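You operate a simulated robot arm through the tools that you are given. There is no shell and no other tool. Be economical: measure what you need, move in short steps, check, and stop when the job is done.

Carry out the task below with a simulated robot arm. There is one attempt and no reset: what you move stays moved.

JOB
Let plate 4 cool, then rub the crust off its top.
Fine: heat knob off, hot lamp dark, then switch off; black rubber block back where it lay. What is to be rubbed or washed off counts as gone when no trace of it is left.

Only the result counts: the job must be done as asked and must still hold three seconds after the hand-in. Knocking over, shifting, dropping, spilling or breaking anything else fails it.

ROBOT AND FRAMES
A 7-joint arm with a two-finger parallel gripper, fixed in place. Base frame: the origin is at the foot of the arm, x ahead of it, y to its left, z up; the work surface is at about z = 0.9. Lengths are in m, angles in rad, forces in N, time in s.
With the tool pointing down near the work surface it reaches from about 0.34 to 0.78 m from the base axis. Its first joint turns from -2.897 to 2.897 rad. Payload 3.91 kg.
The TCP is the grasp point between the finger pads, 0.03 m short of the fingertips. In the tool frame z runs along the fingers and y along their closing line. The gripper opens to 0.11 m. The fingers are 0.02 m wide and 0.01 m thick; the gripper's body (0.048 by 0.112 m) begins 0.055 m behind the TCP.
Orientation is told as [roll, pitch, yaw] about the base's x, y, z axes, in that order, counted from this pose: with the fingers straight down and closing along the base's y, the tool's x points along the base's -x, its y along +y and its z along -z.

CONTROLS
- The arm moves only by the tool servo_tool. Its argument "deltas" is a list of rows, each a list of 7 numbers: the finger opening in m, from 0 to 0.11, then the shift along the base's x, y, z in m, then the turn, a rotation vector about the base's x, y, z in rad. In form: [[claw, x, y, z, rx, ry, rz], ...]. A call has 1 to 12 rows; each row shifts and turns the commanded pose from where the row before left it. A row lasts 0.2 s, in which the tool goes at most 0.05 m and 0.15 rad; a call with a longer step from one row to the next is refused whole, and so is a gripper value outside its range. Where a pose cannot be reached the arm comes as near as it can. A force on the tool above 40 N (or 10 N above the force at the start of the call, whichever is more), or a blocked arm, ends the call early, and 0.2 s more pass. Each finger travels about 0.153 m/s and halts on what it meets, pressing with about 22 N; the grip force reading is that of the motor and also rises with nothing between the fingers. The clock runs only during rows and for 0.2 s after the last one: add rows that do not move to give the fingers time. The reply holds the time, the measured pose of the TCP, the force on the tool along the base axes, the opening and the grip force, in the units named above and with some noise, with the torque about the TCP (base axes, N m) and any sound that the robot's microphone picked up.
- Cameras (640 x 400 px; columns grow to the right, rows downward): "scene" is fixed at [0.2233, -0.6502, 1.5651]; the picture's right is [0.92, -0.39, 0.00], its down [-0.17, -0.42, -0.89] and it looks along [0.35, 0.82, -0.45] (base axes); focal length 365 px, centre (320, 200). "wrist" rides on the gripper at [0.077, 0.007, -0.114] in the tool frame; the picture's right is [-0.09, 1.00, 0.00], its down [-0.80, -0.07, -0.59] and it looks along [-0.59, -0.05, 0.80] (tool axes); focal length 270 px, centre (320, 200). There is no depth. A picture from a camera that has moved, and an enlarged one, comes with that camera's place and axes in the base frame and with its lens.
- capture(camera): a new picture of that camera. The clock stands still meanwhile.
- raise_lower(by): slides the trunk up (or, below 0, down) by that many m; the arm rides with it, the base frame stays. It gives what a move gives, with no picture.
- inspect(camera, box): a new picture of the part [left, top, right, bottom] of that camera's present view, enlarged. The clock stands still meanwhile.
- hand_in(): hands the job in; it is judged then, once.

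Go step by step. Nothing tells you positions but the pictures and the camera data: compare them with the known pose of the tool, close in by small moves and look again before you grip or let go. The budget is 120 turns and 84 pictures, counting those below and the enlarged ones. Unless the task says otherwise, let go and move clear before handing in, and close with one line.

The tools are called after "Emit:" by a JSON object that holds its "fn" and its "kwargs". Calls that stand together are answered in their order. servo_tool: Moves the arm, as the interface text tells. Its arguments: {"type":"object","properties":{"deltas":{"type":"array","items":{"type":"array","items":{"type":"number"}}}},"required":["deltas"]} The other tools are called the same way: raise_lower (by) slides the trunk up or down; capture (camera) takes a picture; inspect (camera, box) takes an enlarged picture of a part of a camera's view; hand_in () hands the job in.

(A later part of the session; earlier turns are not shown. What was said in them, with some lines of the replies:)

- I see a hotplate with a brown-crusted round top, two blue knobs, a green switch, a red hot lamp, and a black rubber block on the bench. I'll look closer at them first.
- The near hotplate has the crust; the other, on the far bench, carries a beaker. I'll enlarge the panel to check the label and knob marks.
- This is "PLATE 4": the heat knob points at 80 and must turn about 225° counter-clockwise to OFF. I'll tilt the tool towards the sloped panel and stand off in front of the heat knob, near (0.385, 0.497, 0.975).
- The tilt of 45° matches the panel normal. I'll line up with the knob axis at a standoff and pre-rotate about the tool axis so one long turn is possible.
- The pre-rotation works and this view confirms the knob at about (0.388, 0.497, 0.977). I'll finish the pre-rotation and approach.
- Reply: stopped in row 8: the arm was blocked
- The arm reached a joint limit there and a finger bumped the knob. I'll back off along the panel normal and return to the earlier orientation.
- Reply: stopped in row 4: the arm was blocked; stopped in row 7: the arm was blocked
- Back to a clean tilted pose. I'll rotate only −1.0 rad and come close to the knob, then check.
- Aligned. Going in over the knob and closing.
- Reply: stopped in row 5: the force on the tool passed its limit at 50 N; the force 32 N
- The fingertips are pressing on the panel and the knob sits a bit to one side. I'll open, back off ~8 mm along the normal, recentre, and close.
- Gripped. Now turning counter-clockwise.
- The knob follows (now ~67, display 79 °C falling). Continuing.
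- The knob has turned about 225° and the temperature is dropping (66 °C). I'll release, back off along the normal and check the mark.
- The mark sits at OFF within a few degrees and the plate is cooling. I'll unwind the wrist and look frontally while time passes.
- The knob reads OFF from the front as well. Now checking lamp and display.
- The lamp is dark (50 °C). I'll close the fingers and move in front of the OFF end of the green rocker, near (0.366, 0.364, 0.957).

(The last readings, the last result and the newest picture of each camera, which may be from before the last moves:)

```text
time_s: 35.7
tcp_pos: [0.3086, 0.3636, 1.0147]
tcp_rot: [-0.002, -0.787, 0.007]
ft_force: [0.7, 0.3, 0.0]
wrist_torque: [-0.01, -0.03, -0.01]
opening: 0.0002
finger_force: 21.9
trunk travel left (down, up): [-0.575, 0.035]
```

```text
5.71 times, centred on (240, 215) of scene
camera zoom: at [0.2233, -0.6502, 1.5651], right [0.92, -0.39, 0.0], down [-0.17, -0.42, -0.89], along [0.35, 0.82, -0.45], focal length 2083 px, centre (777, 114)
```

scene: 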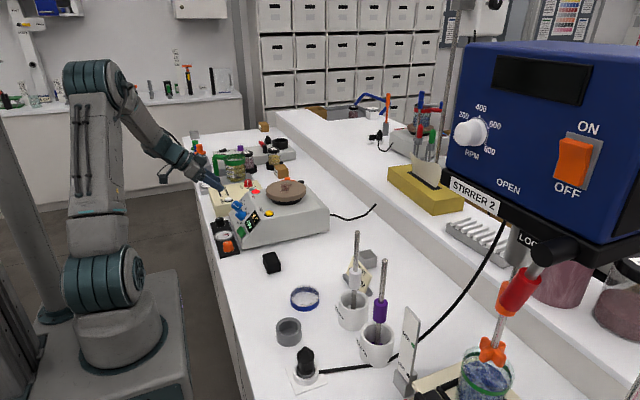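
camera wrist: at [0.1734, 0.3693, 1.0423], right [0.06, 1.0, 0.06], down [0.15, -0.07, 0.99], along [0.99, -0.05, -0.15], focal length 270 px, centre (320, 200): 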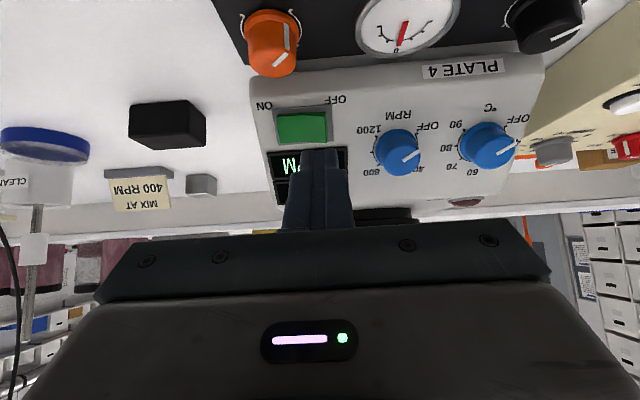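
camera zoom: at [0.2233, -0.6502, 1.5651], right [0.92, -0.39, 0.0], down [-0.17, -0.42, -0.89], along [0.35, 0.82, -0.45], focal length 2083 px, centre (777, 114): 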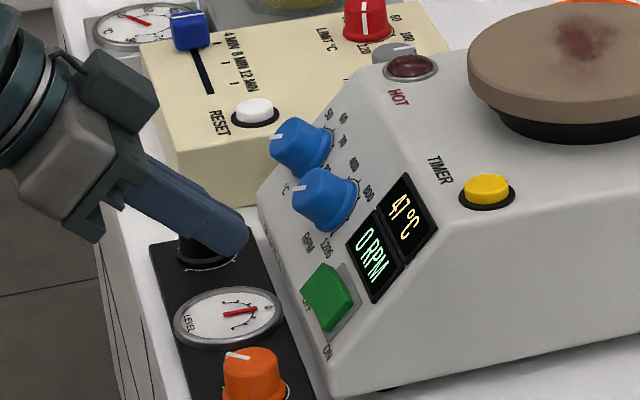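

Emit:
{"fn": "servo_tool", "kwargs": {"deltas": [[0, 0.014, -0.003, -0.014, 0, 0, 0], [0, 0.014, 0, -0.014, 0, 0, 0], [0, 0.006, 0, -0.006, 0, 0, 0], [0, 0.005, 0, -0.005, 0, 0, 0], [0, 0.004, 0, -0.004, 0, 0, 0]]}}

Emit:
{"fn": "inspect", "kwargs": {"camera": "scene", "box": [200, 180, 280, 250]}}

```text
time_s: 36.9
tcp_pos: [0.3469, 0.36, 0.9755]
tcp_rot: [0.007, -0.793, 0.007]
ft_force: [-26.2, -8.0, 25.0]
wrist_torque: [-0.38, -0.2, -0.29]
opening: 0.0
finger_force: 21.7
trunk travel left (down, up): [-0.575, 0.035]
stopped in row 5: the force on the tool passed its limit at 48 N (the readings are from after the stop); the commanded pose is now the measured one
```

```text
5.71 times, centred on (240, 215) of scene
camera zoom: at [0.2233, -0.6502, 1.5651], right [0.92, -0.39, 0.0], down [-0.17, -0.42, -0.89], along [0.35, 0.82, -0.45], focal length 2083 px, centre (777, 114)
```

zoom: 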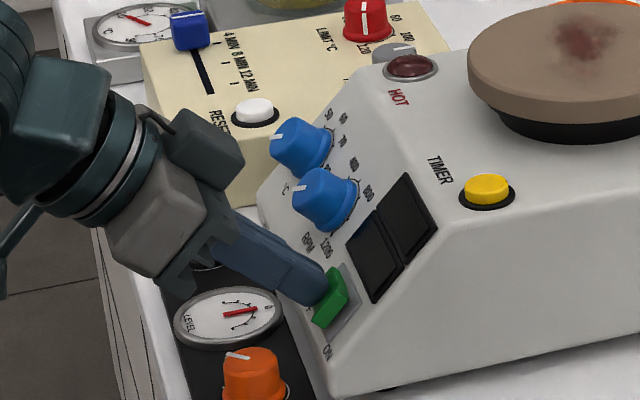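

The displays went dark: the switch is off. I'll back off, turn the tool upright and move over to the black block.

Emit:
{"fn": "servo_tool", "kwargs": {"deltas": [[0, -0.02, 0, 0.02, 0, 0, 0], [0, -0.025, 0, 0.03, 0, 0, 0], [0, 0, -0.02, 0.04, 0, 0.131, 0], [0.03, 0.0, -0.03, 0.03, 0, 0.131, 0], [0.06, 0, -0.03, 0.02, 0, 0.131, 0], [0.06, 0.01, -0.03, 0, 0, 0.131, 0], [0.06, 0.02, -0.03, 0, 0, 0.131, 0], [0.08, 0.02, -0.01, 0, 0, 0.138, 0], [0.08, 0, 0, 0, 0, 0, 0]]}}

Emit:
{"fn": "capture", "kwargs": {"camera": "wrist"}}

Emit:
{"fn": "inspect", "kwargs": {"camera": "scene", "box": [230, 220, 310, 280]}}

Emit:
{"fn": "inspect", "kwargs": {"camera": "scene", "box": [200, 160, 320, 250]}}

```text
time_s: 38.9
tcp_pos: [0.3555, 0.2103, 1.1116]
tcp_rot: [0.008, 0.007, 0.005]
ft_force: [0.5, -0.2, 0.0]
wrist_torque: [0.0, 0.02, -0.04]
opening: 0.08
finger_force: 0.1
trunk travel left (down, up): [-0.575, 0.035]
```

```text
42 pictures are left
camera wrist: at [0.2794, 0.2165, 1.2267], right [0.08, 1.0, 0.01], down [0.81, -0.07, 0.59], along [0.59, -0.04, -0.81], focal length 270 px, centre (320, 200)
```

wrist: 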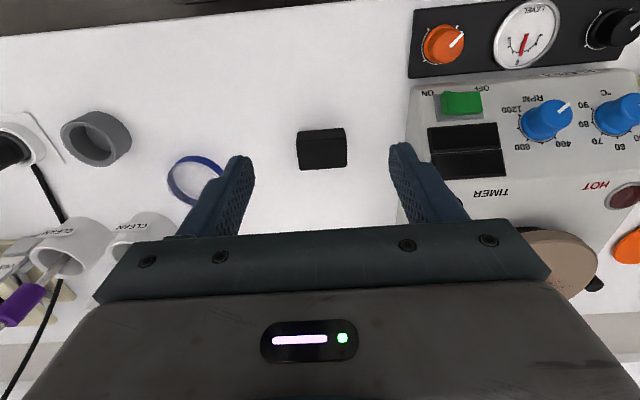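

```text
6.67 times, centred on (270, 250) of scene
camera zoom: at [0.2233, -0.6502, 1.5651], right [0.92, -0.39, 0.0], down [-0.17, -0.42, -0.89], along [0.35, 0.82, -0.45], focal length 2431 px, centre (653, -133)
```

zoom: 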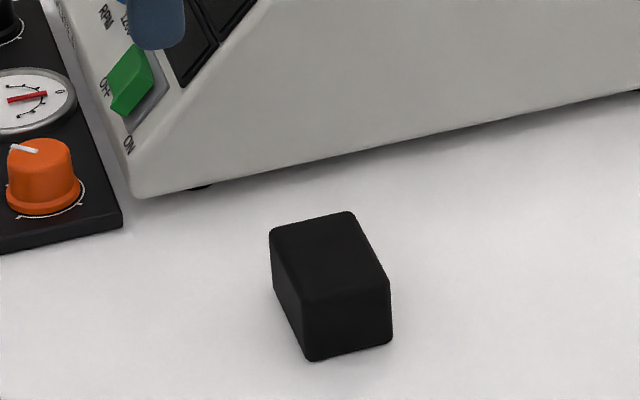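

```text
4.44 times, centred on (260, 205) of scene
camera zoom: at [0.2233, -0.6502, 1.5651], right [0.92, -0.39, 0.0], down [-0.17, -0.42, -0.89], along [0.35, 0.82, -0.45], focal length 1620 px, centre (587, 178)
```

zoom: 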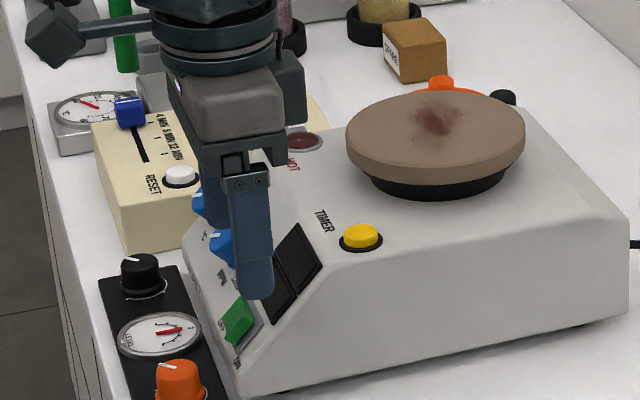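

Switch shows off and the lamp is dark. The block is about 0.036 × 0.058 m, near (0.42, 0.211), about 0.03 tall; moving above it to check.

Emit:
{"fn": "servo_tool", "kwargs": {"deltas": [[0.1, 0.03, 0, -0.03, -0.008, -0.007, -0.005], [0.1, 0.0345, 0.0, -0.03, 0, 0, 0], [0.1, 0, 0, -0.03, 0, 0, 0], [0.1, 0, 0, 0, 0, 0, 0]]}}

Emit:
{"fn": "capture", "kwargs": {"camera": "wrist"}}

Emit:
{"fn": "inspect", "kwargs": {"camera": "scene", "box": [230, 200, 330, 280]}}

```text
time_s: 39.9
tcp_pos: [0.422, 0.2152, 1.0219]
tcp_rot: [-0.002, -0.001, 0.001]
ft_force: [-0.6, 0.4, 0.2]
wrist_torque: [0.03, 0.01, 0.01]
opening: 0.1
finger_force: 0.1
trunk travel left (down, up): [-0.575, 0.035]
```

```text
39 pictures are left
camera wrist: at [0.3448, 0.2217, 1.1373], right [0.09, 1.0, 0.0], down [0.8, -0.07, 0.6], along [0.59, -0.05, -0.8], focal length 270 px, centre (320, 200)
```

wrist: 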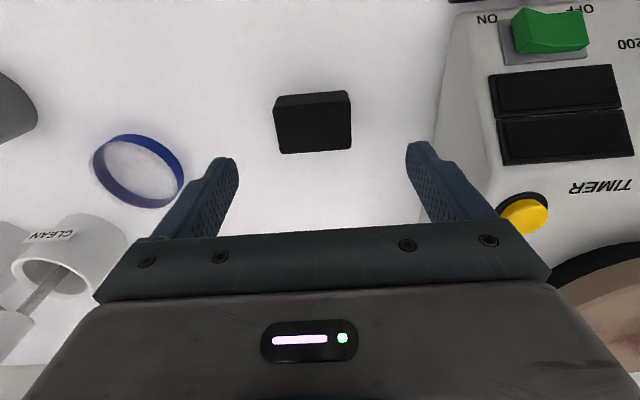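

```text
5.00 times, centred on (280, 240) of scene
camera zoom: at [0.2233, -0.6502, 1.5651], right [0.92, -0.39, 0.0], down [-0.17, -0.42, -0.89], along [0.35, 0.82, -0.45], focal length 1823 px, centre (520, 0)
```

zoom: 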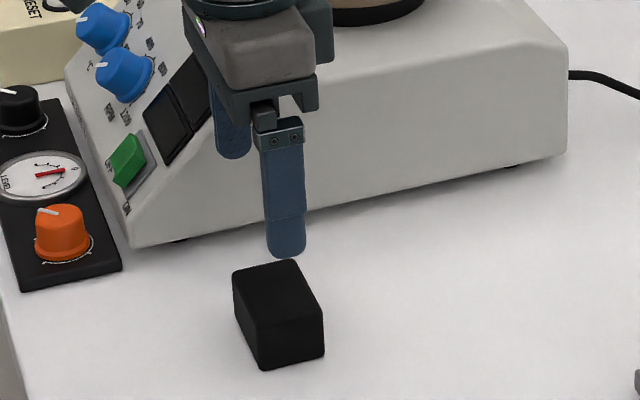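

Emit:
{"fn": "servo_tool", "kwargs": {"deltas": [[0.1, 0.003, -0.005, -0.03, 0, 0, 0], [0.1, 0, 0, -0.03, 0, 0, 0], [0.1, 0, 0, -0.016, 0, 0, 0], [0.1, 0, 0, 0, 0, 0, 0]]}}

Emit:
{"fn": "capture", "kwargs": {"camera": "wrist"}}

Emit:
{"fn": "inspect", "kwargs": {"camera": "scene", "box": [230, 220, 310, 280]}}

```text
time_s: 40.9
tcp_pos: [0.4248, 0.2082, 0.9479]
tcp_rot: [0.0, -0.003, -0.002]
ft_force: [0.2, -0.5, -0.2]
wrist_torque: [0.0, -0.02, -0.01]
opening: 0.1001
finger_force: 0.1
trunk travel left (down, up): [-0.575, 0.035]
```

```text
37 pictures are left
camera wrist: at [0.3486, 0.2163, 1.0633], right [0.09, 1.0, 0.0], down [0.8, -0.07, 0.6], along [0.59, -0.05, -0.8], focal length 270 px, centre (320, 200)
```

wrist: 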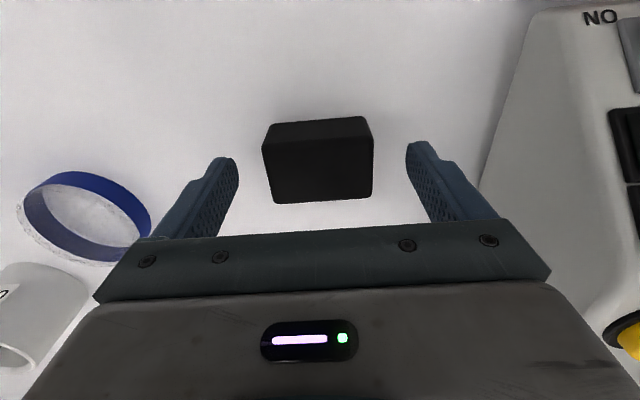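

```text
6.67 times, centred on (270, 250) of scene
camera zoom: at [0.2233, -0.6502, 1.5651], right [0.92, -0.39, 0.0], down [-0.17, -0.42, -0.89], along [0.35, 0.82, -0.45], focal length 2431 px, centre (653, -133)
```

zoom: 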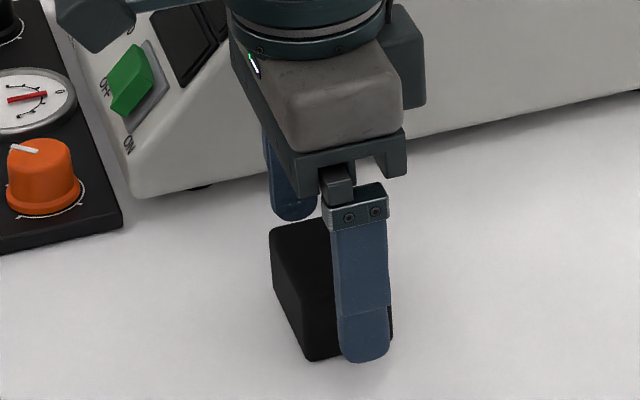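

Emit:
{"fn": "servo_tool", "kwargs": {"deltas": [[0.1, 0.003, 0.002, -0.002, 0, 0, 0], [0.08, 0, 0, 0, 0, 0, 0], [0.07, 0, 0, 0, 0, 0, 0], [0.06, 0, 0, 0, 0, 0, 0], [0.05, 0, 0, 0, 0, 0, 0], [0.045, 0, 0, 0, 0, 0, 0], [0.045, 0, 0, 0, 0, 0, 0]]}}

Emit:
{"fn": "capture", "kwargs": {"camera": "wrist"}}

Emit:
{"fn": "inspect", "kwargs": {"camera": "scene", "box": [230, 220, 310, 280]}}

```text
time_s: 42.5
tcp_pos: [0.429, 0.2109, 0.9452]
tcp_rot: [-0.001, -0.003, 0.0]
ft_force: [0.6, -0.8, 1.5]
wrist_torque: [-0.09, -0.04, 0.01]
opening: 0.0593
finger_force: 22.0
trunk travel left (down, up): [-0.575, 0.035]
```

```text
35 pictures are left
camera wrist: at [0.3522, 0.2178, 1.0605], right [0.09, 1.0, 0.0], down [0.8, -0.07, 0.6], along [0.59, -0.05, -0.8], focal length 270 px, centre (320, 200)
```

wrist: 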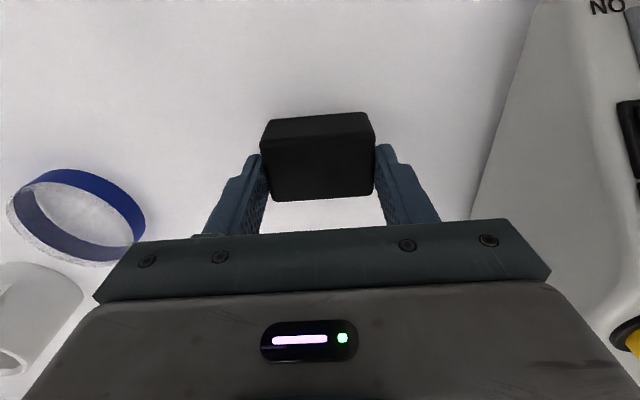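

```text
6.67 times, centred on (270, 250) of scene
camera zoom: at [0.2233, -0.6502, 1.5651], right [0.92, -0.39, 0.0], down [-0.17, -0.42, -0.89], along [0.35, 0.82, -0.45], focal length 2431 px, centre (653, -133)
```

zoom: 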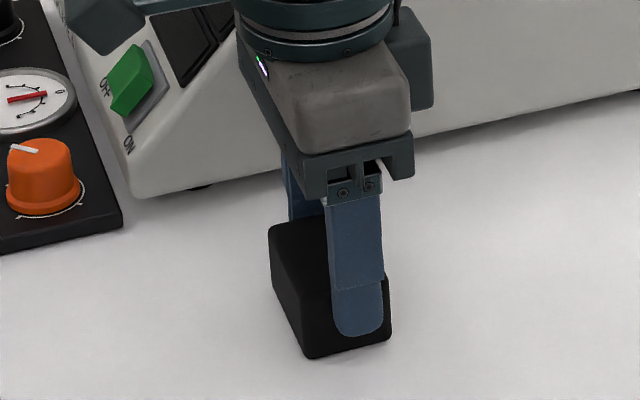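

Gripped firmly, centred. Lifting it straight up and carrying it over toward the plate.

Emit:
{"fn": "servo_tool", "kwargs": {"deltas": [[0.045, 0, 0, 0.03, 0, 0, 0], [0.045, 0, 0, 0.04, 0, 0, 0], [0.045, 0, 0, 0.045, 0, 0, 0], [0.045, 0, 0, 0.045, 0, 0, 0], [0.045, 0, 0, 0.045, 0, 0, 0], [0.045, 0, 0.045, 0.0, 0, 0, 0], [0.045, 0, 0.045, 0, 0, 0, 0], [0.045, 0, 0.045, 0, 0, 0, 0], [0.045, 0, 0.045, 0, 0, 0, 0], [0.045, 0, 0.03, 0, 0, 0, 0], [0.045, 0, 0, 0, 0, 0, 0]]}}

Emit:
{"fn": "capture", "kwargs": {"camera": "wrist"}}

Emit:
{"fn": "inspect", "kwargs": {"camera": "scene", "box": [220, 120, 350, 220]}}

```text
time_s: 44.9
tcp_pos: [0.4297, 0.4159, 1.148]
tcp_rot: [-0.001, -0.003, -0.001]
ft_force: [0.6, -0.3, -1.5]
wrist_torque: [-0.01, -0.02, -0.01]
opening: 0.0594
finger_force: 21.7
trunk travel left (down, up): [-0.575, 0.035]
```

```text
33 pictures are left
camera wrist: at [0.3527, 0.4237, 1.2642], right [0.09, 1.0, 0.0], down [0.8, -0.07, 0.6], along [0.59, -0.05, -0.8], focal length 270 px, centre (320, 200)
```

wrist: 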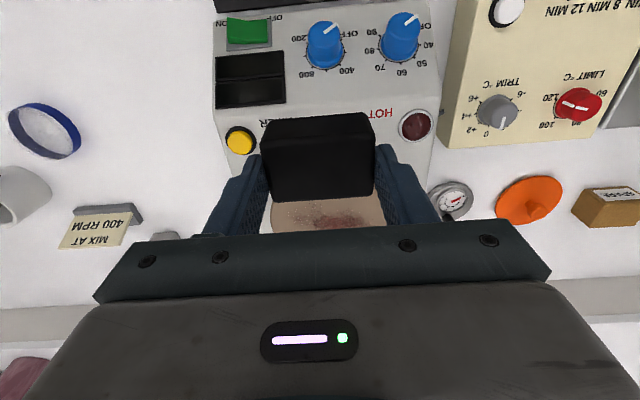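

```text
4.00 times, centred on (285, 170) of scene
camera zoom: at [0.2233, -0.6502, 1.5651], right [0.92, -0.39, 0.0], down [-0.17, -0.42, -0.89], along [0.35, 0.82, -0.45], focal length 1458 px, centre (460, 320)
```

zoom: 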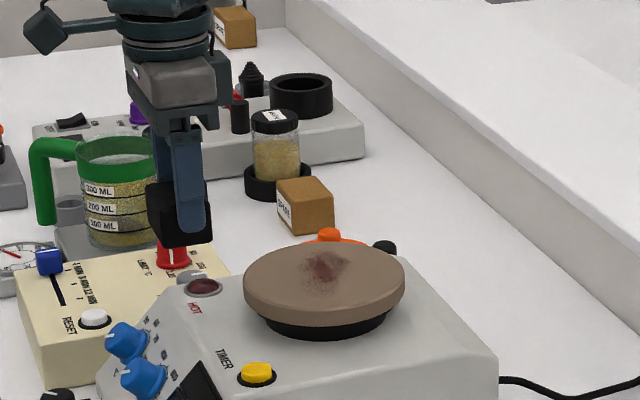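

Emit:
{"fn": "servo_tool", "kwargs": {"deltas": [[0.045, 0.04, 0.003, 0, 0, 0, 0], [0.045, 0.04, 0.003, 0, 0, 0, 0], [0.045, 0.035, 0, 0, 0, 0, 0], [0.045, 0, 0, -0.02, 0, 0, 0], [0.045, 0, 0, -0.02, 0, 0, 0], [0.045, 0, 0, -0.005, 0, 0, 0], [0.045, 0, 0, 0, 0, 0, 0]]}}

Emit:
{"fn": "capture", "kwargs": {"camera": "wrist"}}

Emit:
{"fn": "inspect", "kwargs": {"camera": "scene", "box": [230, 150, 340, 225]}}

```text
time_s: 46.5
tcp_pos: [0.5433, 0.425, 1.1036]
tcp_rot: [0.001, -0.003, 0.001]
ft_force: [-0.5, -0.8, -0.9]
wrist_torque: [0.0, 0.0, -0.04]
opening: 0.0594
finger_force: 21.8
trunk travel left (down, up): [-0.575, 0.035]
```

```text
31 pictures are left
camera wrist: at [0.4666, 0.4328, 1.2178], right [0.09, 1.0, 0.0], down [0.8, -0.07, 0.6], along [0.59, -0.05, -0.8], focal length 270 px, centre (320, 200)
```

wrist: 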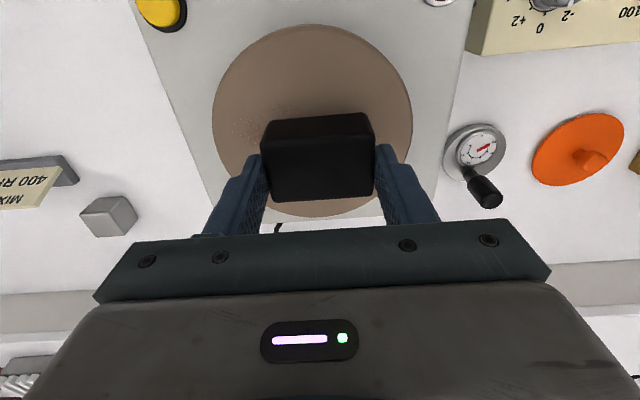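

```text
5.33 times, centred on (285, 188) of scene
camera zoom: at [0.2233, -0.6502, 1.5651], right [0.92, -0.39, 0.0], down [-0.17, -0.42, -0.89], along [0.35, 0.82, -0.45], focal length 1944 px, centre (507, 267)
```

zoom: 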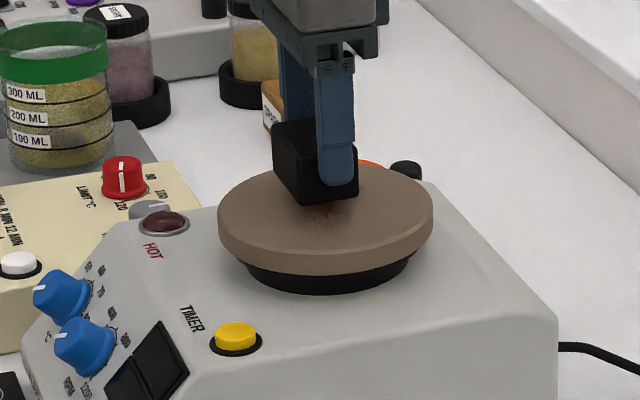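

The disc centre is about (0.548, 0.422), radius 0.07. Lowering gently to find contact.

Emit:
{"fn": "servo_tool", "kwargs": {"deltas": [[0.045, 0, 0, -0.01, 0, 0, 0], [0.045, 0, 0, -0.005, 0, 0, 0], [0.045, 0, 0, -0.003, 0, 0, 0], [0.045, 0, 0, 0, 0, 0, 0]]}}

Emit:
{"fn": "inspect", "kwargs": {"camera": "scene", "box": [260, 165, 320, 205]}}

```text
time_s: 47.5
tcp_pos: [0.542, 0.4244, 1.0908]
tcp_rot: [0.008, -0.007, -0.001]
ft_force: [6.4, 3.4, 37.0]
wrist_torque: [0.08, -0.1, 0.03]
opening: 0.0597
finger_force: 21.9
trunk travel left (down, up): [-0.575, 0.035]
```

```text
10.00 times, centred on (290, 185) of scene
camera zoom: at [0.2233, -0.6502, 1.5651], right [0.92, -0.39, 0.0], down [-0.17, -0.42, -0.89], along [0.35, 0.82, -0.45], focal length 3646 px, centre (620, 350)
```

zoom: 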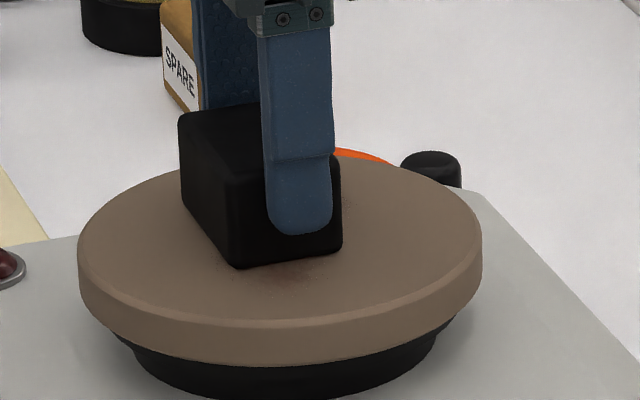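

Contact found at TCP z ≈ 1.091. I'll ease off to moderate force and begin strokes across the crust.

Emit:
{"fn": "servo_tool", "kwargs": {"deltas": [[0.045, 0, 0, 0.003, 0, 0, 0], [0.045, 0, -0.015, 0, 0, 0, 0], [0.045, 0, -0.02, 0, 0, 0, 0], [0.045, 0, 0.02, 0, 0, 0, 0], [0.045, 0, 0.02, 0, 0, 0, 0], [0.045, 0, 0.02, 0, 0, 0, 0], [0.045, 0, 0.015, 0, 0, 0, 0], [0.045, 0, -0.02, 0, 0, 0, 0], [0.045, 0, -0.02, 0, 0, 0, 0]]}}

Emit:
{"fn": "inspect", "kwargs": {"camera": "scene", "box": [250, 160, 325, 210]}}

```text
time_s: 49.5
tcp_pos: [0.5419, 0.4261, 1.0882]
tcp_rot: [0.003, -0.003, 0.0]
ft_force: [-5.9, 8.3, 21.7]
wrist_torque: [0.61, 0.12, 0.15]
opening: 0.0594
finger_force: 22.5
trunk travel left (down, up): [-0.575, 0.035]
```

```text
8.00 times, centred on (288, 185) of scene
camera zoom: at [0.2233, -0.6502, 1.5651], right [0.92, -0.39, 0.0], down [-0.17, -0.42, -0.89], along [0.35, 0.82, -0.45], focal length 2917 px, centre (580, 320)
```

zoom: 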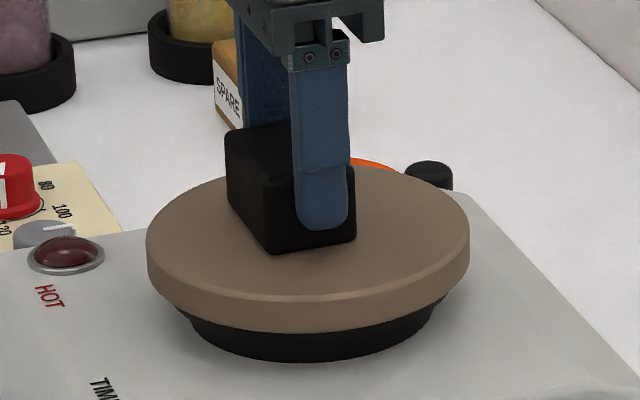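

The crust is coming off. Sweeping further rows in +x.

Emit:
{"fn": "servo_tool", "kwargs": {"deltas": [[0.045, 0.02, -0.01, 0.001, 0, 0, 0], [0.045, 0, -0.02, 0, 0, 0, 0], [0.045, 0, -0.015, 0, 0, 0, 0], [0.045, 0, 0.025, 0, 0, 0, 0], [0.045, 0, 0.025, 0, 0, 0, 0], [0.045, 0, 0.025, 0, 0, 0, 0], [0.045, 0.018, -0.01, 0, 0, 0, 0], [0.045, 0, -0.025, 0, 0, 0, 0], [0.045, 0, -0.025, 0, 0, 0, 0], [0.045, 0, 0.025, 0, 0, 0, 0], [0.045, 0, 0.025, 0, 0, 0, 0], [0.045, -0.02, -0.015, 0, 0, 0, 0]]}}

Emit:
{"fn": "servo_tool", "kwargs": {"deltas": [[0.045, -0.035, 0, 0, 0, 0, 0], [0.045, -0.004, -0.025, 0, 0, 0, 0], [0.045, 0, -0.025, 0, 0, 0, 0], [0.045, 0, -0.015, 0, 0, 0, 0], [0.045, 0, 0.025, 0, 0, 0, 0], [0.045, 0, 0.025, 0, 0, 0, 0], [0.045, 0, 0.025, 0, 0, 0, 0], [0.045, -0.018, -0.01, 0, 0, 0, 0], [0.045, 0, -0.025, 0, 0, 0, 0], [0.045, 0, -0.025, 0, 0, 0, 0], [0.045, 0, 0.025, 0, 0, 0, 0], [0.045, 0, 0.025, 0, 0, 0, 0]]}}

Emit:
{"fn": "inspect", "kwargs": {"camera": "scene", "box": [250, 160, 325, 210]}}

```text
time_s: 52.1
tcp_pos: [0.558, 0.4309, 1.0913]
tcp_rot: [0.0, -0.002, 0.0]
ft_force: [0.1, -0.1, -0.3]
wrist_torque: [0.01, 0.01, 0.01]
opening: 0.0594
finger_force: 21.7
trunk travel left (down, up): [-0.575, 0.035]
```

```text
time_s: 54.7
tcp_pos: [0.5049, 0.4283, 1.0906]
tcp_rot: [-0.002, -0.002, -0.001]
ft_force: [-0.1, -0.1, 0.0]
wrist_torque: [0.03, 0.0, -0.01]
opening: 0.0592
finger_force: 21.9
trunk travel left (down, up): [-0.575, 0.035]
```

```text
8.00 times, centred on (288, 185) of scene
camera zoom: at [0.2233, -0.6502, 1.5651], right [0.92, -0.39, 0.0], down [-0.17, -0.42, -0.89], along [0.35, 0.82, -0.45], focal length 2917 px, centre (580, 320)
```

zoom: 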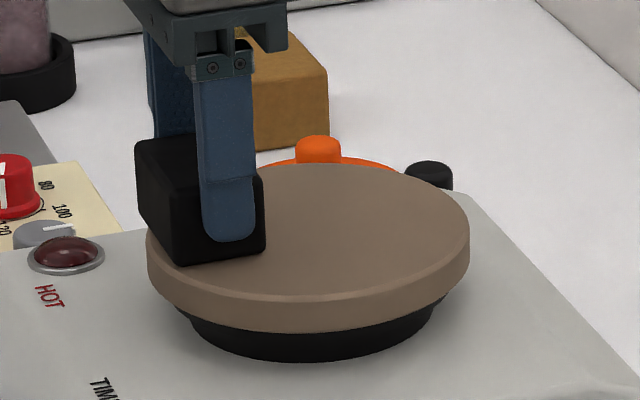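

Force has dropped to zero as the block slid a little in the fingers. I'll lift, move aside and look at the plate.

Emit:
{"fn": "servo_tool", "kwargs": {"deltas": [[0.045, 0, 0, 0.03, 0, 0, 0], [0.045, -0.04, 0, 0.04, 0, 0, 0], [0.045, -0.04, 0, 0.03, 0, 0, 0], [0.045, 0, -0.04, 0, 0, 0, 0], [0.045, 0, -0.04, 0, 0, 0, 0], [0.045, 0, 0, 0, 0, 0, 0]]}}

Emit:
{"fn": "inspect", "kwargs": {"camera": "scene", "box": [255, 165, 315, 210]}}

Emit:
{"fn": "capture", "kwargs": {"camera": "wrist"}}

```text
refused: row 2 steps farther than a row can; nothing moved
```

```text
8.89 times, centred on (285, 188) of scene
camera zoom: at [0.2233, -0.6502, 1.5651], right [0.92, -0.39, 0.0], down [-0.17, -0.42, -0.89], along [0.35, 0.82, -0.45], focal length 3241 px, centre (631, 311)
```

zoom: 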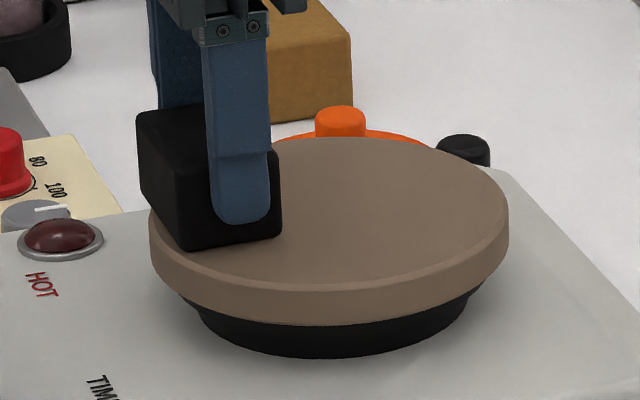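

```text
25 pictures are left
camera wrist: at [0.4267, 0.4365, 1.2043], right [0.09, 1.0, 0.0], down [0.8, -0.07, 0.6], along [0.59, -0.05, -0.8], focal length 270 px, centre (320, 200)
```

wrist: 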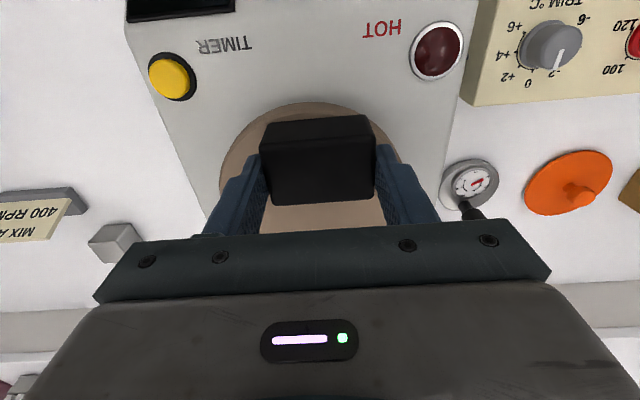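

Emit:
{"fn": "servo_tool", "kwargs": {"deltas": [[0.045, 0, 0, 0.04, 0, 0, 0], [0.045, 0, 0, 0.04, 0, 0, 0], [0.045, -0.035, -0.02, 0.02, 0, 0, 0], [0.045, -0.035, -0.03, 0.01, 0, 0, 0], [0.045, 0, -0.045, 0, 0, 0, 0], [0.045, 0, -0.045, 0, 0, 0, 0], [0.045, 0, 0, 0, 0, 0, 0]]}}

Emit:
{"fn": "inspect", "kwargs": {"camera": "scene", "box": [262, 172, 308, 208]}}

Emit:
{"fn": "capture", "kwargs": {"camera": "wrist"}}

```text
time_s: 56.3
tcp_pos: [0.4312, 0.2888, 1.2001]
tcp_rot: [0.0, -0.001, 0.0]
ft_force: [0.2, -0.4, -1.7]
wrist_torque: [0.01, 0.02, 0.0]
opening: 0.059
finger_force: 22.1
trunk travel left (down, up): [-0.575, 0.035]
```

```text
11.11 times, centred on (285, 190) of scene
camera zoom: at [0.2233, -0.6502, 1.5651], right [0.92, -0.39, 0.0], down [-0.17, -0.42, -0.89], along [0.35, 0.82, -0.45], focal length 4051 px, centre (709, 311)
```

zoom: 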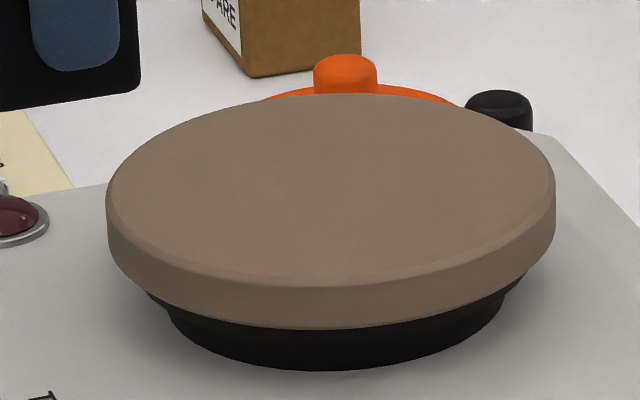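

```text
23 pictures are left
camera wrist: at [0.3546, 0.2979, 1.3135], right [0.09, 1.0, 0.0], down [0.8, -0.07, 0.6], along [0.59, -0.05, -0.8], focal length 270 px, centre (320, 200)
```

wrist: 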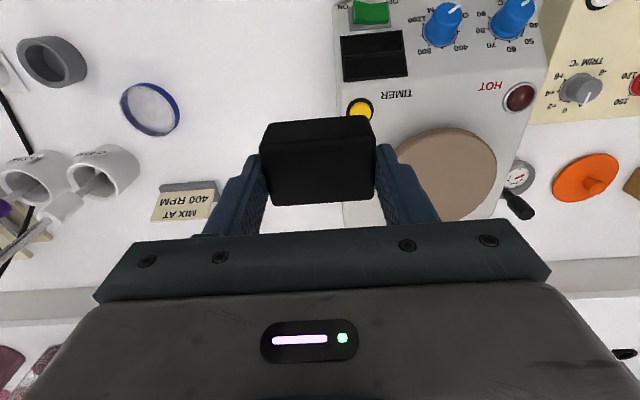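

Emit:
{"fn": "inspect", "kwargs": {"camera": "wrist", "box": [385, 110, 515, 230]}}

```text
3.33 times, centred on (450, 170) of wrist
camera zoom: at [0.3546, 0.2979, 1.3135], right [0.09, 1.0, 0.0], down [0.8, -0.07, 0.6], along [0.59, -0.05, -0.8], focal length 901 px, centre (-113, 300)
```

zoom: 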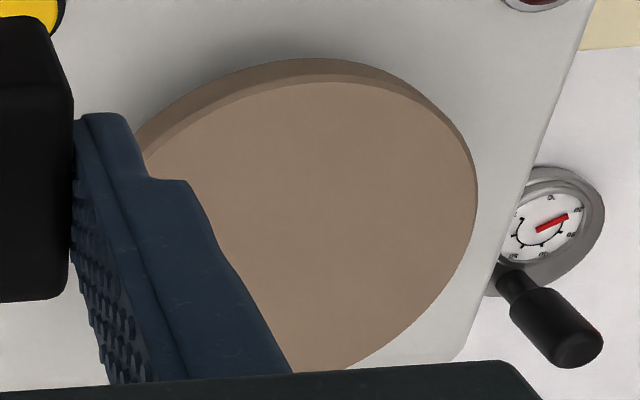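

The plate looks clean from both views. For safety I'll make one more pass with real contact force before returning the block.

Emit:
{"fn": "servo_tool", "kwargs": {"deltas": [[0.045, 0.02, 0.045, 0, 0, 0, 0], [0.045, 0.02, 0.045, 0, 0, 0, 0], [0.045, 0.02, 0.04, 0, 0, 0, 0], [0.045, 0.035, 0.006, -0.02, 0, 0, 0], [0.045, 0.019, 0, -0.04, 0, 0, 0], [0.045, 0, 0, -0.035, 0, 0, 0], [0.045, 0, 0, -0.012, 0, 0, 0], [0.045, 0, 0, -0.005, 0, 0, 0], [0.045, 0, 0, 0, 0, 0, 0]]}}

```text
time_s: 58.3
tcp_pos: [0.5493, 0.4245, 1.0889]
tcp_rot: [0.0, -0.003, 0.0]
ft_force: [0.7, -0.2, 5.9]
wrist_torque: [-0.03, -0.14, 0.02]
opening: 0.0592
finger_force: 22.0
trunk travel left (down, up): [-0.575, 0.035]
```

Emit:
{"fn": "servo_tool", "kwargs": {"deltas": [[0.045, 0, 0, -0.0012, 0, 0, 0], [0.045, 0, -0.025, 0, 0, 0, 0], [0.045, 0, -0.02, 0, 0, 0, 0], [0.045, 0, 0.03, 0, 0, 0, 0], [0.045, 0, 0.03, 0, 0, 0, 0], [0.045, 0, 0.03, 0, 0, 0, 0], [0.045, -0.02, -0.005, -0.0004, 0, 0, 0], [0.045, 0, -0.03, 0, 0, 0, 0], [0.045, 0, -0.03, 0, 0, 0, 0], [0.045, 0, -0.02, 0, 0, 0, 0], [0.045, 0, 0.04, -0.0002, 0, 0, 0]]}}

Emit:
{"fn": "servo_tool", "kwargs": {"deltas": [[0.045, 0.02, 0, 0, 0, 0, 0], [0.045, 0.02, -0.03, -0.0008, 0, 0, 0], [0.045, 0, -0.02, 0, 0, 0, 0], [0.045, 0, 0.03, 0, 0, 0, 0], [0.045, 0, 0.03, 0, 0, 0, 0], [0.045, 0, 0.025, 0, 0, 0, 0], [0.045, 0, -0.03, 0, 0, 0, 0], [0.045, -0.02, -0.01, 0, 0, 0, 0]]}}

```text
time_s: 59.4
tcp_pos: [0.5521, 0.4032, 1.0875]
tcp_rot: [-0.007, -0.012, -0.007]
ft_force: [7.9, -8.0, 16.9]
wrist_torque: [-0.41, 0.1, 0.05]
opening: 0.0595
finger_force: 22.6
trunk travel left (down, up): [-0.575, 0.035]
stopped in row 5: the force on the tool passed its limit at 43 N (the readings are from after the stop); the commanded pose is now the measured one
```

```text
time_s: 61.2
tcp_pos: [0.5734, 0.4014, 1.0863]
tcp_rot: [-0.008, -0.006, -0.01]
ft_force: [3.7, 7.1, 19.9]
wrist_torque: [0.83, -0.28, -0.11]
opening: 0.0595
finger_force: 22.1
trunk travel left (down, up): [-0.575, 0.035]
```

Emit:
{"fn": "servo_tool", "kwargs": {"deltas": [[0.045, -0.02, 0, 0.0005, 0, 0, 0], [0.045, -0.02, 0, 0, 0, 0, 0], [0.045, 0, -0.02, 0, 0, 0, 0], [0.045, 0, 0.02, 0, 0, 0, 0], [0.045, 0, 0.02, 0, 0, 0, 0], [0.045, 0, 0.02, 0, 0, 0, 0], [0.045, 0, 0.02, 0, 0, 0, 0], [0.045, -0.015, 0, 0, 0, 0, 0], [0.045, 0, -0.02, 0, 0, 0, 0], [0.045, 0, -0.02, 0, 0, 0, 0], [0.045, 0, -0.02, 0, 0, 0, 0]]}}

```text
time_s: 63.6
tcp_pos: [0.5154, 0.4024, 1.087]
tcp_rot: [-0.007, -0.006, -0.01]
ft_force: [-1.1, 8.4, 18.2]
wrist_torque: [0.88, 0.1, 0.0]
opening: 0.0591
finger_force: 21.6
trunk travel left (down, up): [-0.575, 0.035]
```

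All strokes had good contact. Lifting, squaring up the tool and carrying the block back above its original spot.

Emit:
{"fn": "servo_tool", "kwargs": {"deltas": [[0.045, 0, 0, 0.04, 0.004, 0.003, 0.005], [0.045, 0, 0, 0.045, 0.003, 0.002, 0.005], [0.045, -0.02, -0.04, 0.02, 0, 0, 0], [0.045, -0.02, -0.045, 0, 0, 0, 0], [0.045, -0.02, -0.045, 0, 0, 0, 0], [0.045, -0.0264, -0.04, 0, 0, 0, 0], [0.045, 0, -0.0209, -0.04, 0, 0, 0], [0.045, 0, 0, 0, 0, 0, 0]]}}

Emit:
{"fn": "inspect", "kwargs": {"camera": "scene", "box": [262, 172, 308, 208]}}

Emit:
{"fn": "capture", "kwargs": {"camera": "wrist"}}

```text
time_s: 65.4
tcp_pos: [0.4294, 0.21, 1.1497]
tcp_rot: [-0.001, -0.001, 0.005]
ft_force: [-0.7, -0.3, -0.7]
wrist_torque: [-0.06, -0.03, 0.03]
opening: 0.0592
finger_force: 22.3
trunk travel left (down, up): [-0.575, 0.035]
```

```text
11.11 times, centred on (285, 190) of scene
camera zoom: at [0.2233, -0.6502, 1.5651], right [0.92, -0.39, 0.0], down [-0.17, -0.42, -0.89], along [0.35, 0.82, -0.45], focal length 4051 px, centre (709, 311)
```

zoom: 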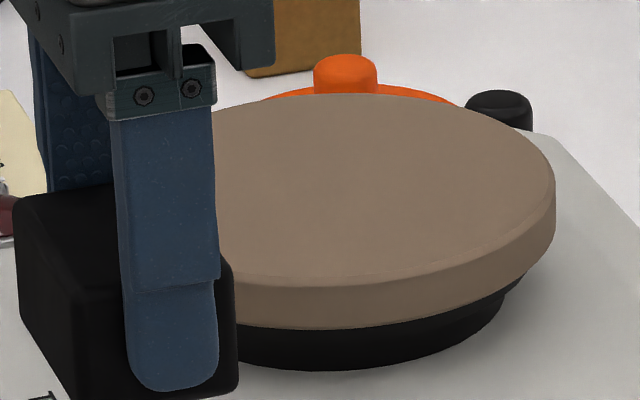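

```text
20 pictures are left
camera wrist: at [0.3535, 0.2187, 1.2638], right [0.08, 1.0, 0.0], down [0.8, -0.07, 0.59], along [0.59, -0.05, -0.8], focal length 270 px, centre (320, 200)
```

wrist: 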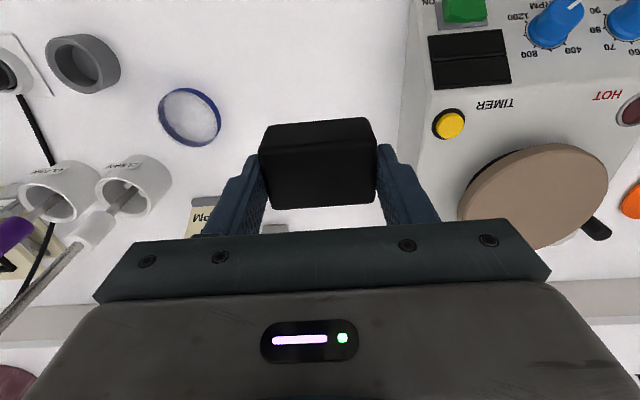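

Emit:
{"fn": "servo_tool", "kwargs": {"deltas": [[0.045, -0.0005, 0.001, -0.045, 0, 0, -0.005], [0.045, 0, 0, -0.045, 0, 0, 0], [0.045, 0, 0, -0.045, 0, 0, 0], [0.045, 0, 0, -0.04, 0, 0, 0], [0.045, 0, 0, -0.02, 0, 0, 0], [0.045, 0, 0, 0, 0, 0, 0]]}}

Emit:
{"fn": "inspect", "kwargs": {"camera": "scene", "box": [230, 220, 310, 280]}}

```text
time_s: 66.8
tcp_pos: [0.4305, 0.2129, 0.9552]
tcp_rot: [-0.002, -0.001, -0.002]
ft_force: [-0.5, 1.0, -1.1]
wrist_torque: [0.0, 0.01, 0.0]
opening: 0.0593
finger_force: 21.4
trunk travel left (down, up): [-0.575, 0.035]
```

```text
6.67 times, centred on (270, 250) of scene
camera zoom: at [0.2233, -0.6502, 1.5651], right [0.92, -0.39, 0.0], down [-0.17, -0.42, -0.89], along [0.35, 0.82, -0.45], focal length 2431 px, centre (653, -133)
```

zoom: 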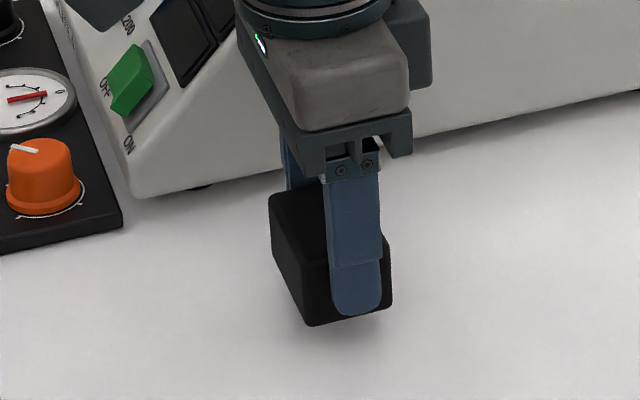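

Emit:
{"fn": "servo_tool", "kwargs": {"deltas": [[0.045, 0, -0.001, -0.009, 0, 0, 0], [0.045, 0, 0, -0.003, 0, 0, 0], [0.045, 0, 0, -0.001, 0, 0, 0], [0.045, 0, 0, 0, 0, 0, 0]]}}

Emit:
{"fn": "inspect", "kwargs": {"camera": "scene", "box": [230, 220, 310, 280]}}

```text
time_s: 67.8
tcp_pos: [0.4293, 0.2124, 0.9414]
tcp_rot: [-0.001, -0.001, -0.002]
ft_force: [-0.6, 0.0, -1.3]
wrist_torque: [-0.02, 0.02, 0.01]
opening: 0.0591
finger_force: 21.8
trunk travel left (down, up): [-0.575, 0.035]
```

```text
6.67 times, centred on (270, 250) of scene
camera zoom: at [0.2233, -0.6502, 1.5651], right [0.92, -0.39, 0.0], down [-0.17, -0.42, -0.89], along [0.35, 0.82, -0.45], focal length 2431 px, centre (653, -133)
```

zoom: 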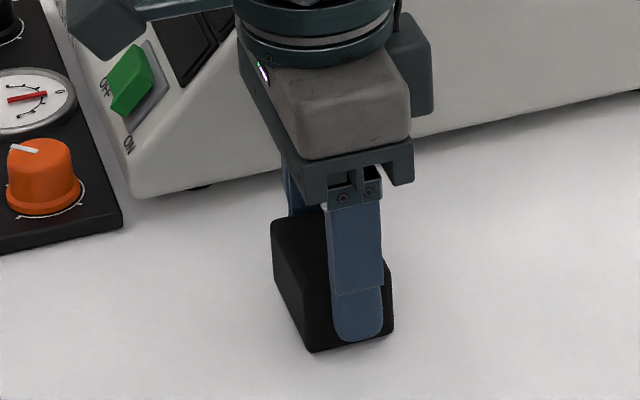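

Emit:
{"fn": "servo_tool", "kwargs": {"deltas": [[0.045, -0.0005, 0, -0.002, 0, 0, 0], [0.045, 0, 0, -0.001, 0, 0, 0], [0.045, 0, 0, -0.0005, 0, 0, 0], [0.045, 0, 0, 0, 0, 0, 0]]}}

Emit:
{"fn": "inspect", "kwargs": {"camera": "scene", "box": [230, 220, 310, 280]}}

```text
time_s: 68.8
tcp_pos: [0.4293, 0.2118, 0.9388]
tcp_rot: [0.001, -0.006, 0.0]
ft_force: [4.1, 2.8, 37.1]
wrist_torque: [-0.09, 0.03, -0.03]
opening: 0.0594
finger_force: 22.1
trunk travel left (down, up): [-0.575, 0.035]
```

```text
6.67 times, centred on (270, 250) of scene
camera zoom: at [0.2233, -0.6502, 1.5651], right [0.92, -0.39, 0.0], down [-0.17, -0.42, -0.89], along [0.35, 0.82, -0.45], focal length 2431 px, centre (653, -133)
```

zoom: 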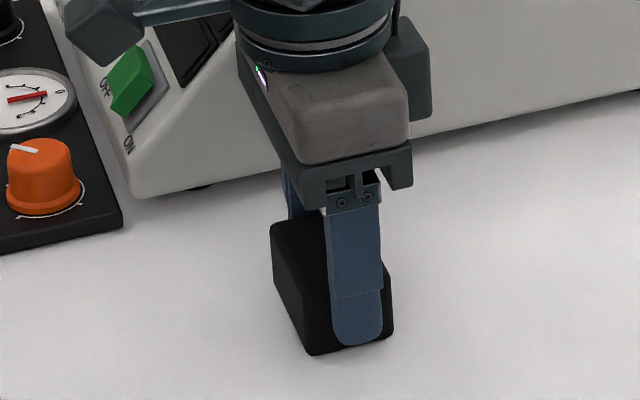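

The block is on the table but a few mm too far in +y compared with the first picture. I'll lift slightly, shift about −4.5 mm in y, and set it down.

Emit:
{"fn": "servo_tool", "kwargs": {"deltas": [[0.045, 0, 0, 0.005, 0, 0.004, 0], [0.045, -0.001, -0.0045, 0, 0, 0, 0], [0.045, 0, 0, 0, 0, 0, 0], [0.045, 0, 0, -0.002, 0, 0, 0], [0.045, 0, 0, -0.001, 0, 0, 0], [0.045, 0, 0, 0, 0, 0, 0]]}}

Emit:
{"fn": "inspect", "kwargs": {"camera": "scene", "box": [230, 220, 310, 280]}}

```text
time_s: 70.2
tcp_pos: [0.4278, 0.2076, 0.9406]
tcp_rot: [-0.003, 0.006, -0.003]
ft_force: [-4.0, -2.3, 5.1]
wrist_torque: [0.12, 0.06, 0.05]
opening: 0.0591
finger_force: 22.2
trunk travel left (down, up): [-0.575, 0.035]
```

```text
6.67 times, centred on (270, 250) of scene
camera zoom: at [0.2233, -0.6502, 1.5651], right [0.92, -0.39, 0.0], down [-0.17, -0.42, -0.89], along [0.35, 0.82, -0.45], focal length 2431 px, centre (653, -133)
```

zoom: 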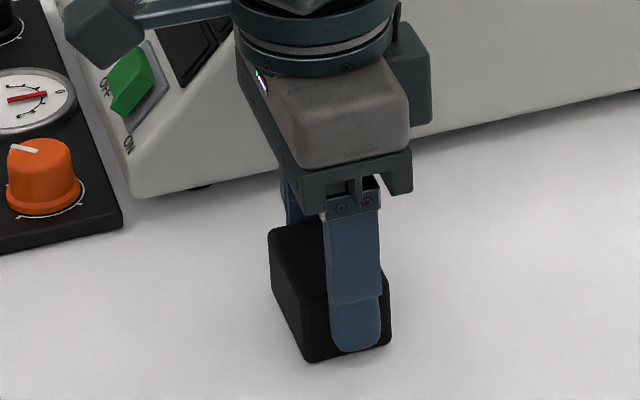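

It now matches the first picture to within about a millimetre. Releasing and lifting clear.

Emit:
{"fn": "servo_tool", "kwargs": {"deltas": [[0.065, 0, 0, 0, 0, 0, 0], [0.08, 0, 0, 0, 0, 0, 0], [0.09, 0, 0, 0, 0, 0, 0], [0.09, 0, 0, 0.03, 0, 0, 0], [0.09, 0, 0, 0.045, 0, 0, 0], [0.09, 0, 0, 0.045, 0, 0, 0], [0.09, -0.02, 0, 0.045, 0, 0, 0], [0.09, -0.02, 0, 0.04, 0, 0, 0], [0.09, 0, 0, 0, 0, 0, 0]]}}

Emit:
{"fn": "inspect", "kwargs": {"camera": "scene", "box": [230, 220, 310, 280]}}

Emit:
{"fn": "inspect", "kwargs": {"camera": "scene", "box": [180, 120, 380, 280]}}

Emit:
{"fn": "inspect", "kwargs": {"camera": "scene", "box": [262, 172, 308, 208]}}

```text
time_s: 72.2
tcp_pos: [0.3871, 0.2066, 1.1417]
tcp_rot: [-0.003, 0.007, -0.001]
ft_force: [-0.2, -0.3, 0.2]
wrist_torque: [-0.02, -0.01, 0.01]
opening: 0.0899
finger_force: 0.0
trunk travel left (down, up): [-0.575, 0.035]
```

```text
6.67 times, centred on (270, 250) of scene
camera zoom: at [0.2233, -0.6502, 1.5651], right [0.92, -0.39, 0.0], down [-0.17, -0.42, -0.89], along [0.35, 0.82, -0.45], focal length 2431 px, centre (653, -133)
```

zoom: 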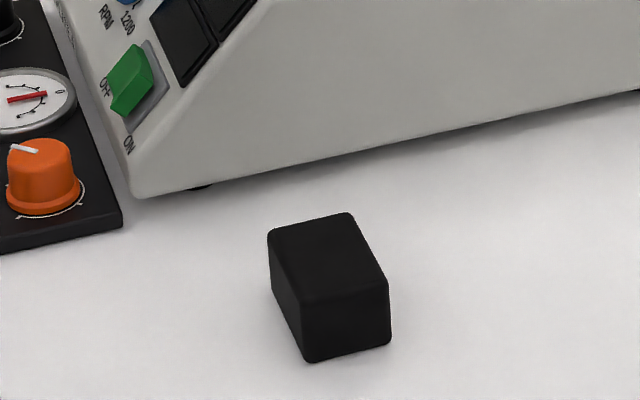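

```text
2.50 times, centred on (280, 200) of scene
camera zoom: at [0.2233, -0.6502, 1.5651], right [0.92, -0.39, 0.0], down [-0.17, -0.42, -0.89], along [0.35, 0.82, -0.45], focal length 912 px, centre (420, 200)
```

zoom: 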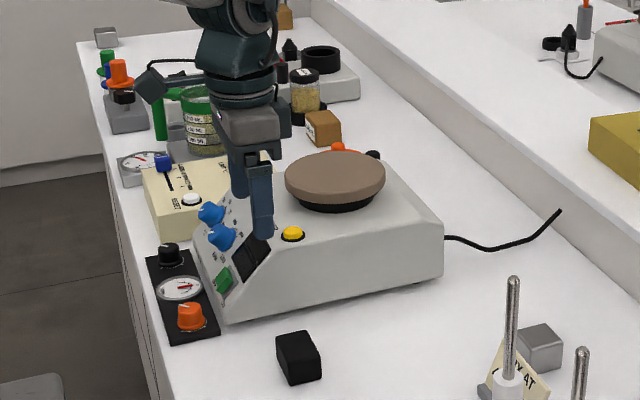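

```text
11.11 times, centred on (285, 190) of scene
camera zoom: at [0.2233, -0.6502, 1.5651], right [0.92, -0.39, 0.0], down [-0.17, -0.42, -0.89], along [0.35, 0.82, -0.45], focal length 4051 px, centre (709, 311)
```

zoom: 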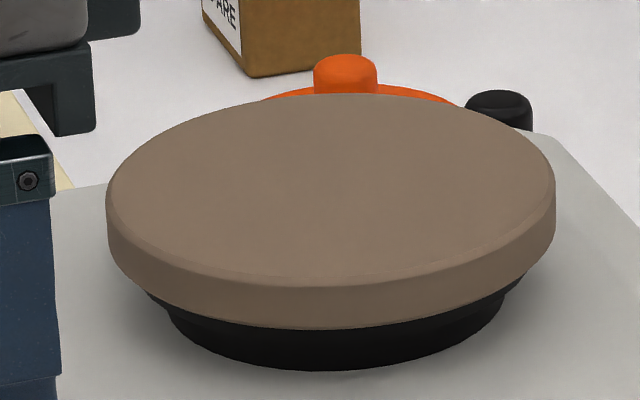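

The block is back in its place, the plate top shows no crust, the heat knob is at OFF, the lamp is dark and the switch is off. The tool is clear, so I'm handing in.

Emit:
{"fn": "hand_in", "kwargs": {}}

```text
The job is handed in.
```

I turned plate 4's heat knob to OFF and switched it off once the hot lamp went dark. I then rubbed the top until no crust showed and set the black block back to within about a millimetre of where it lay.
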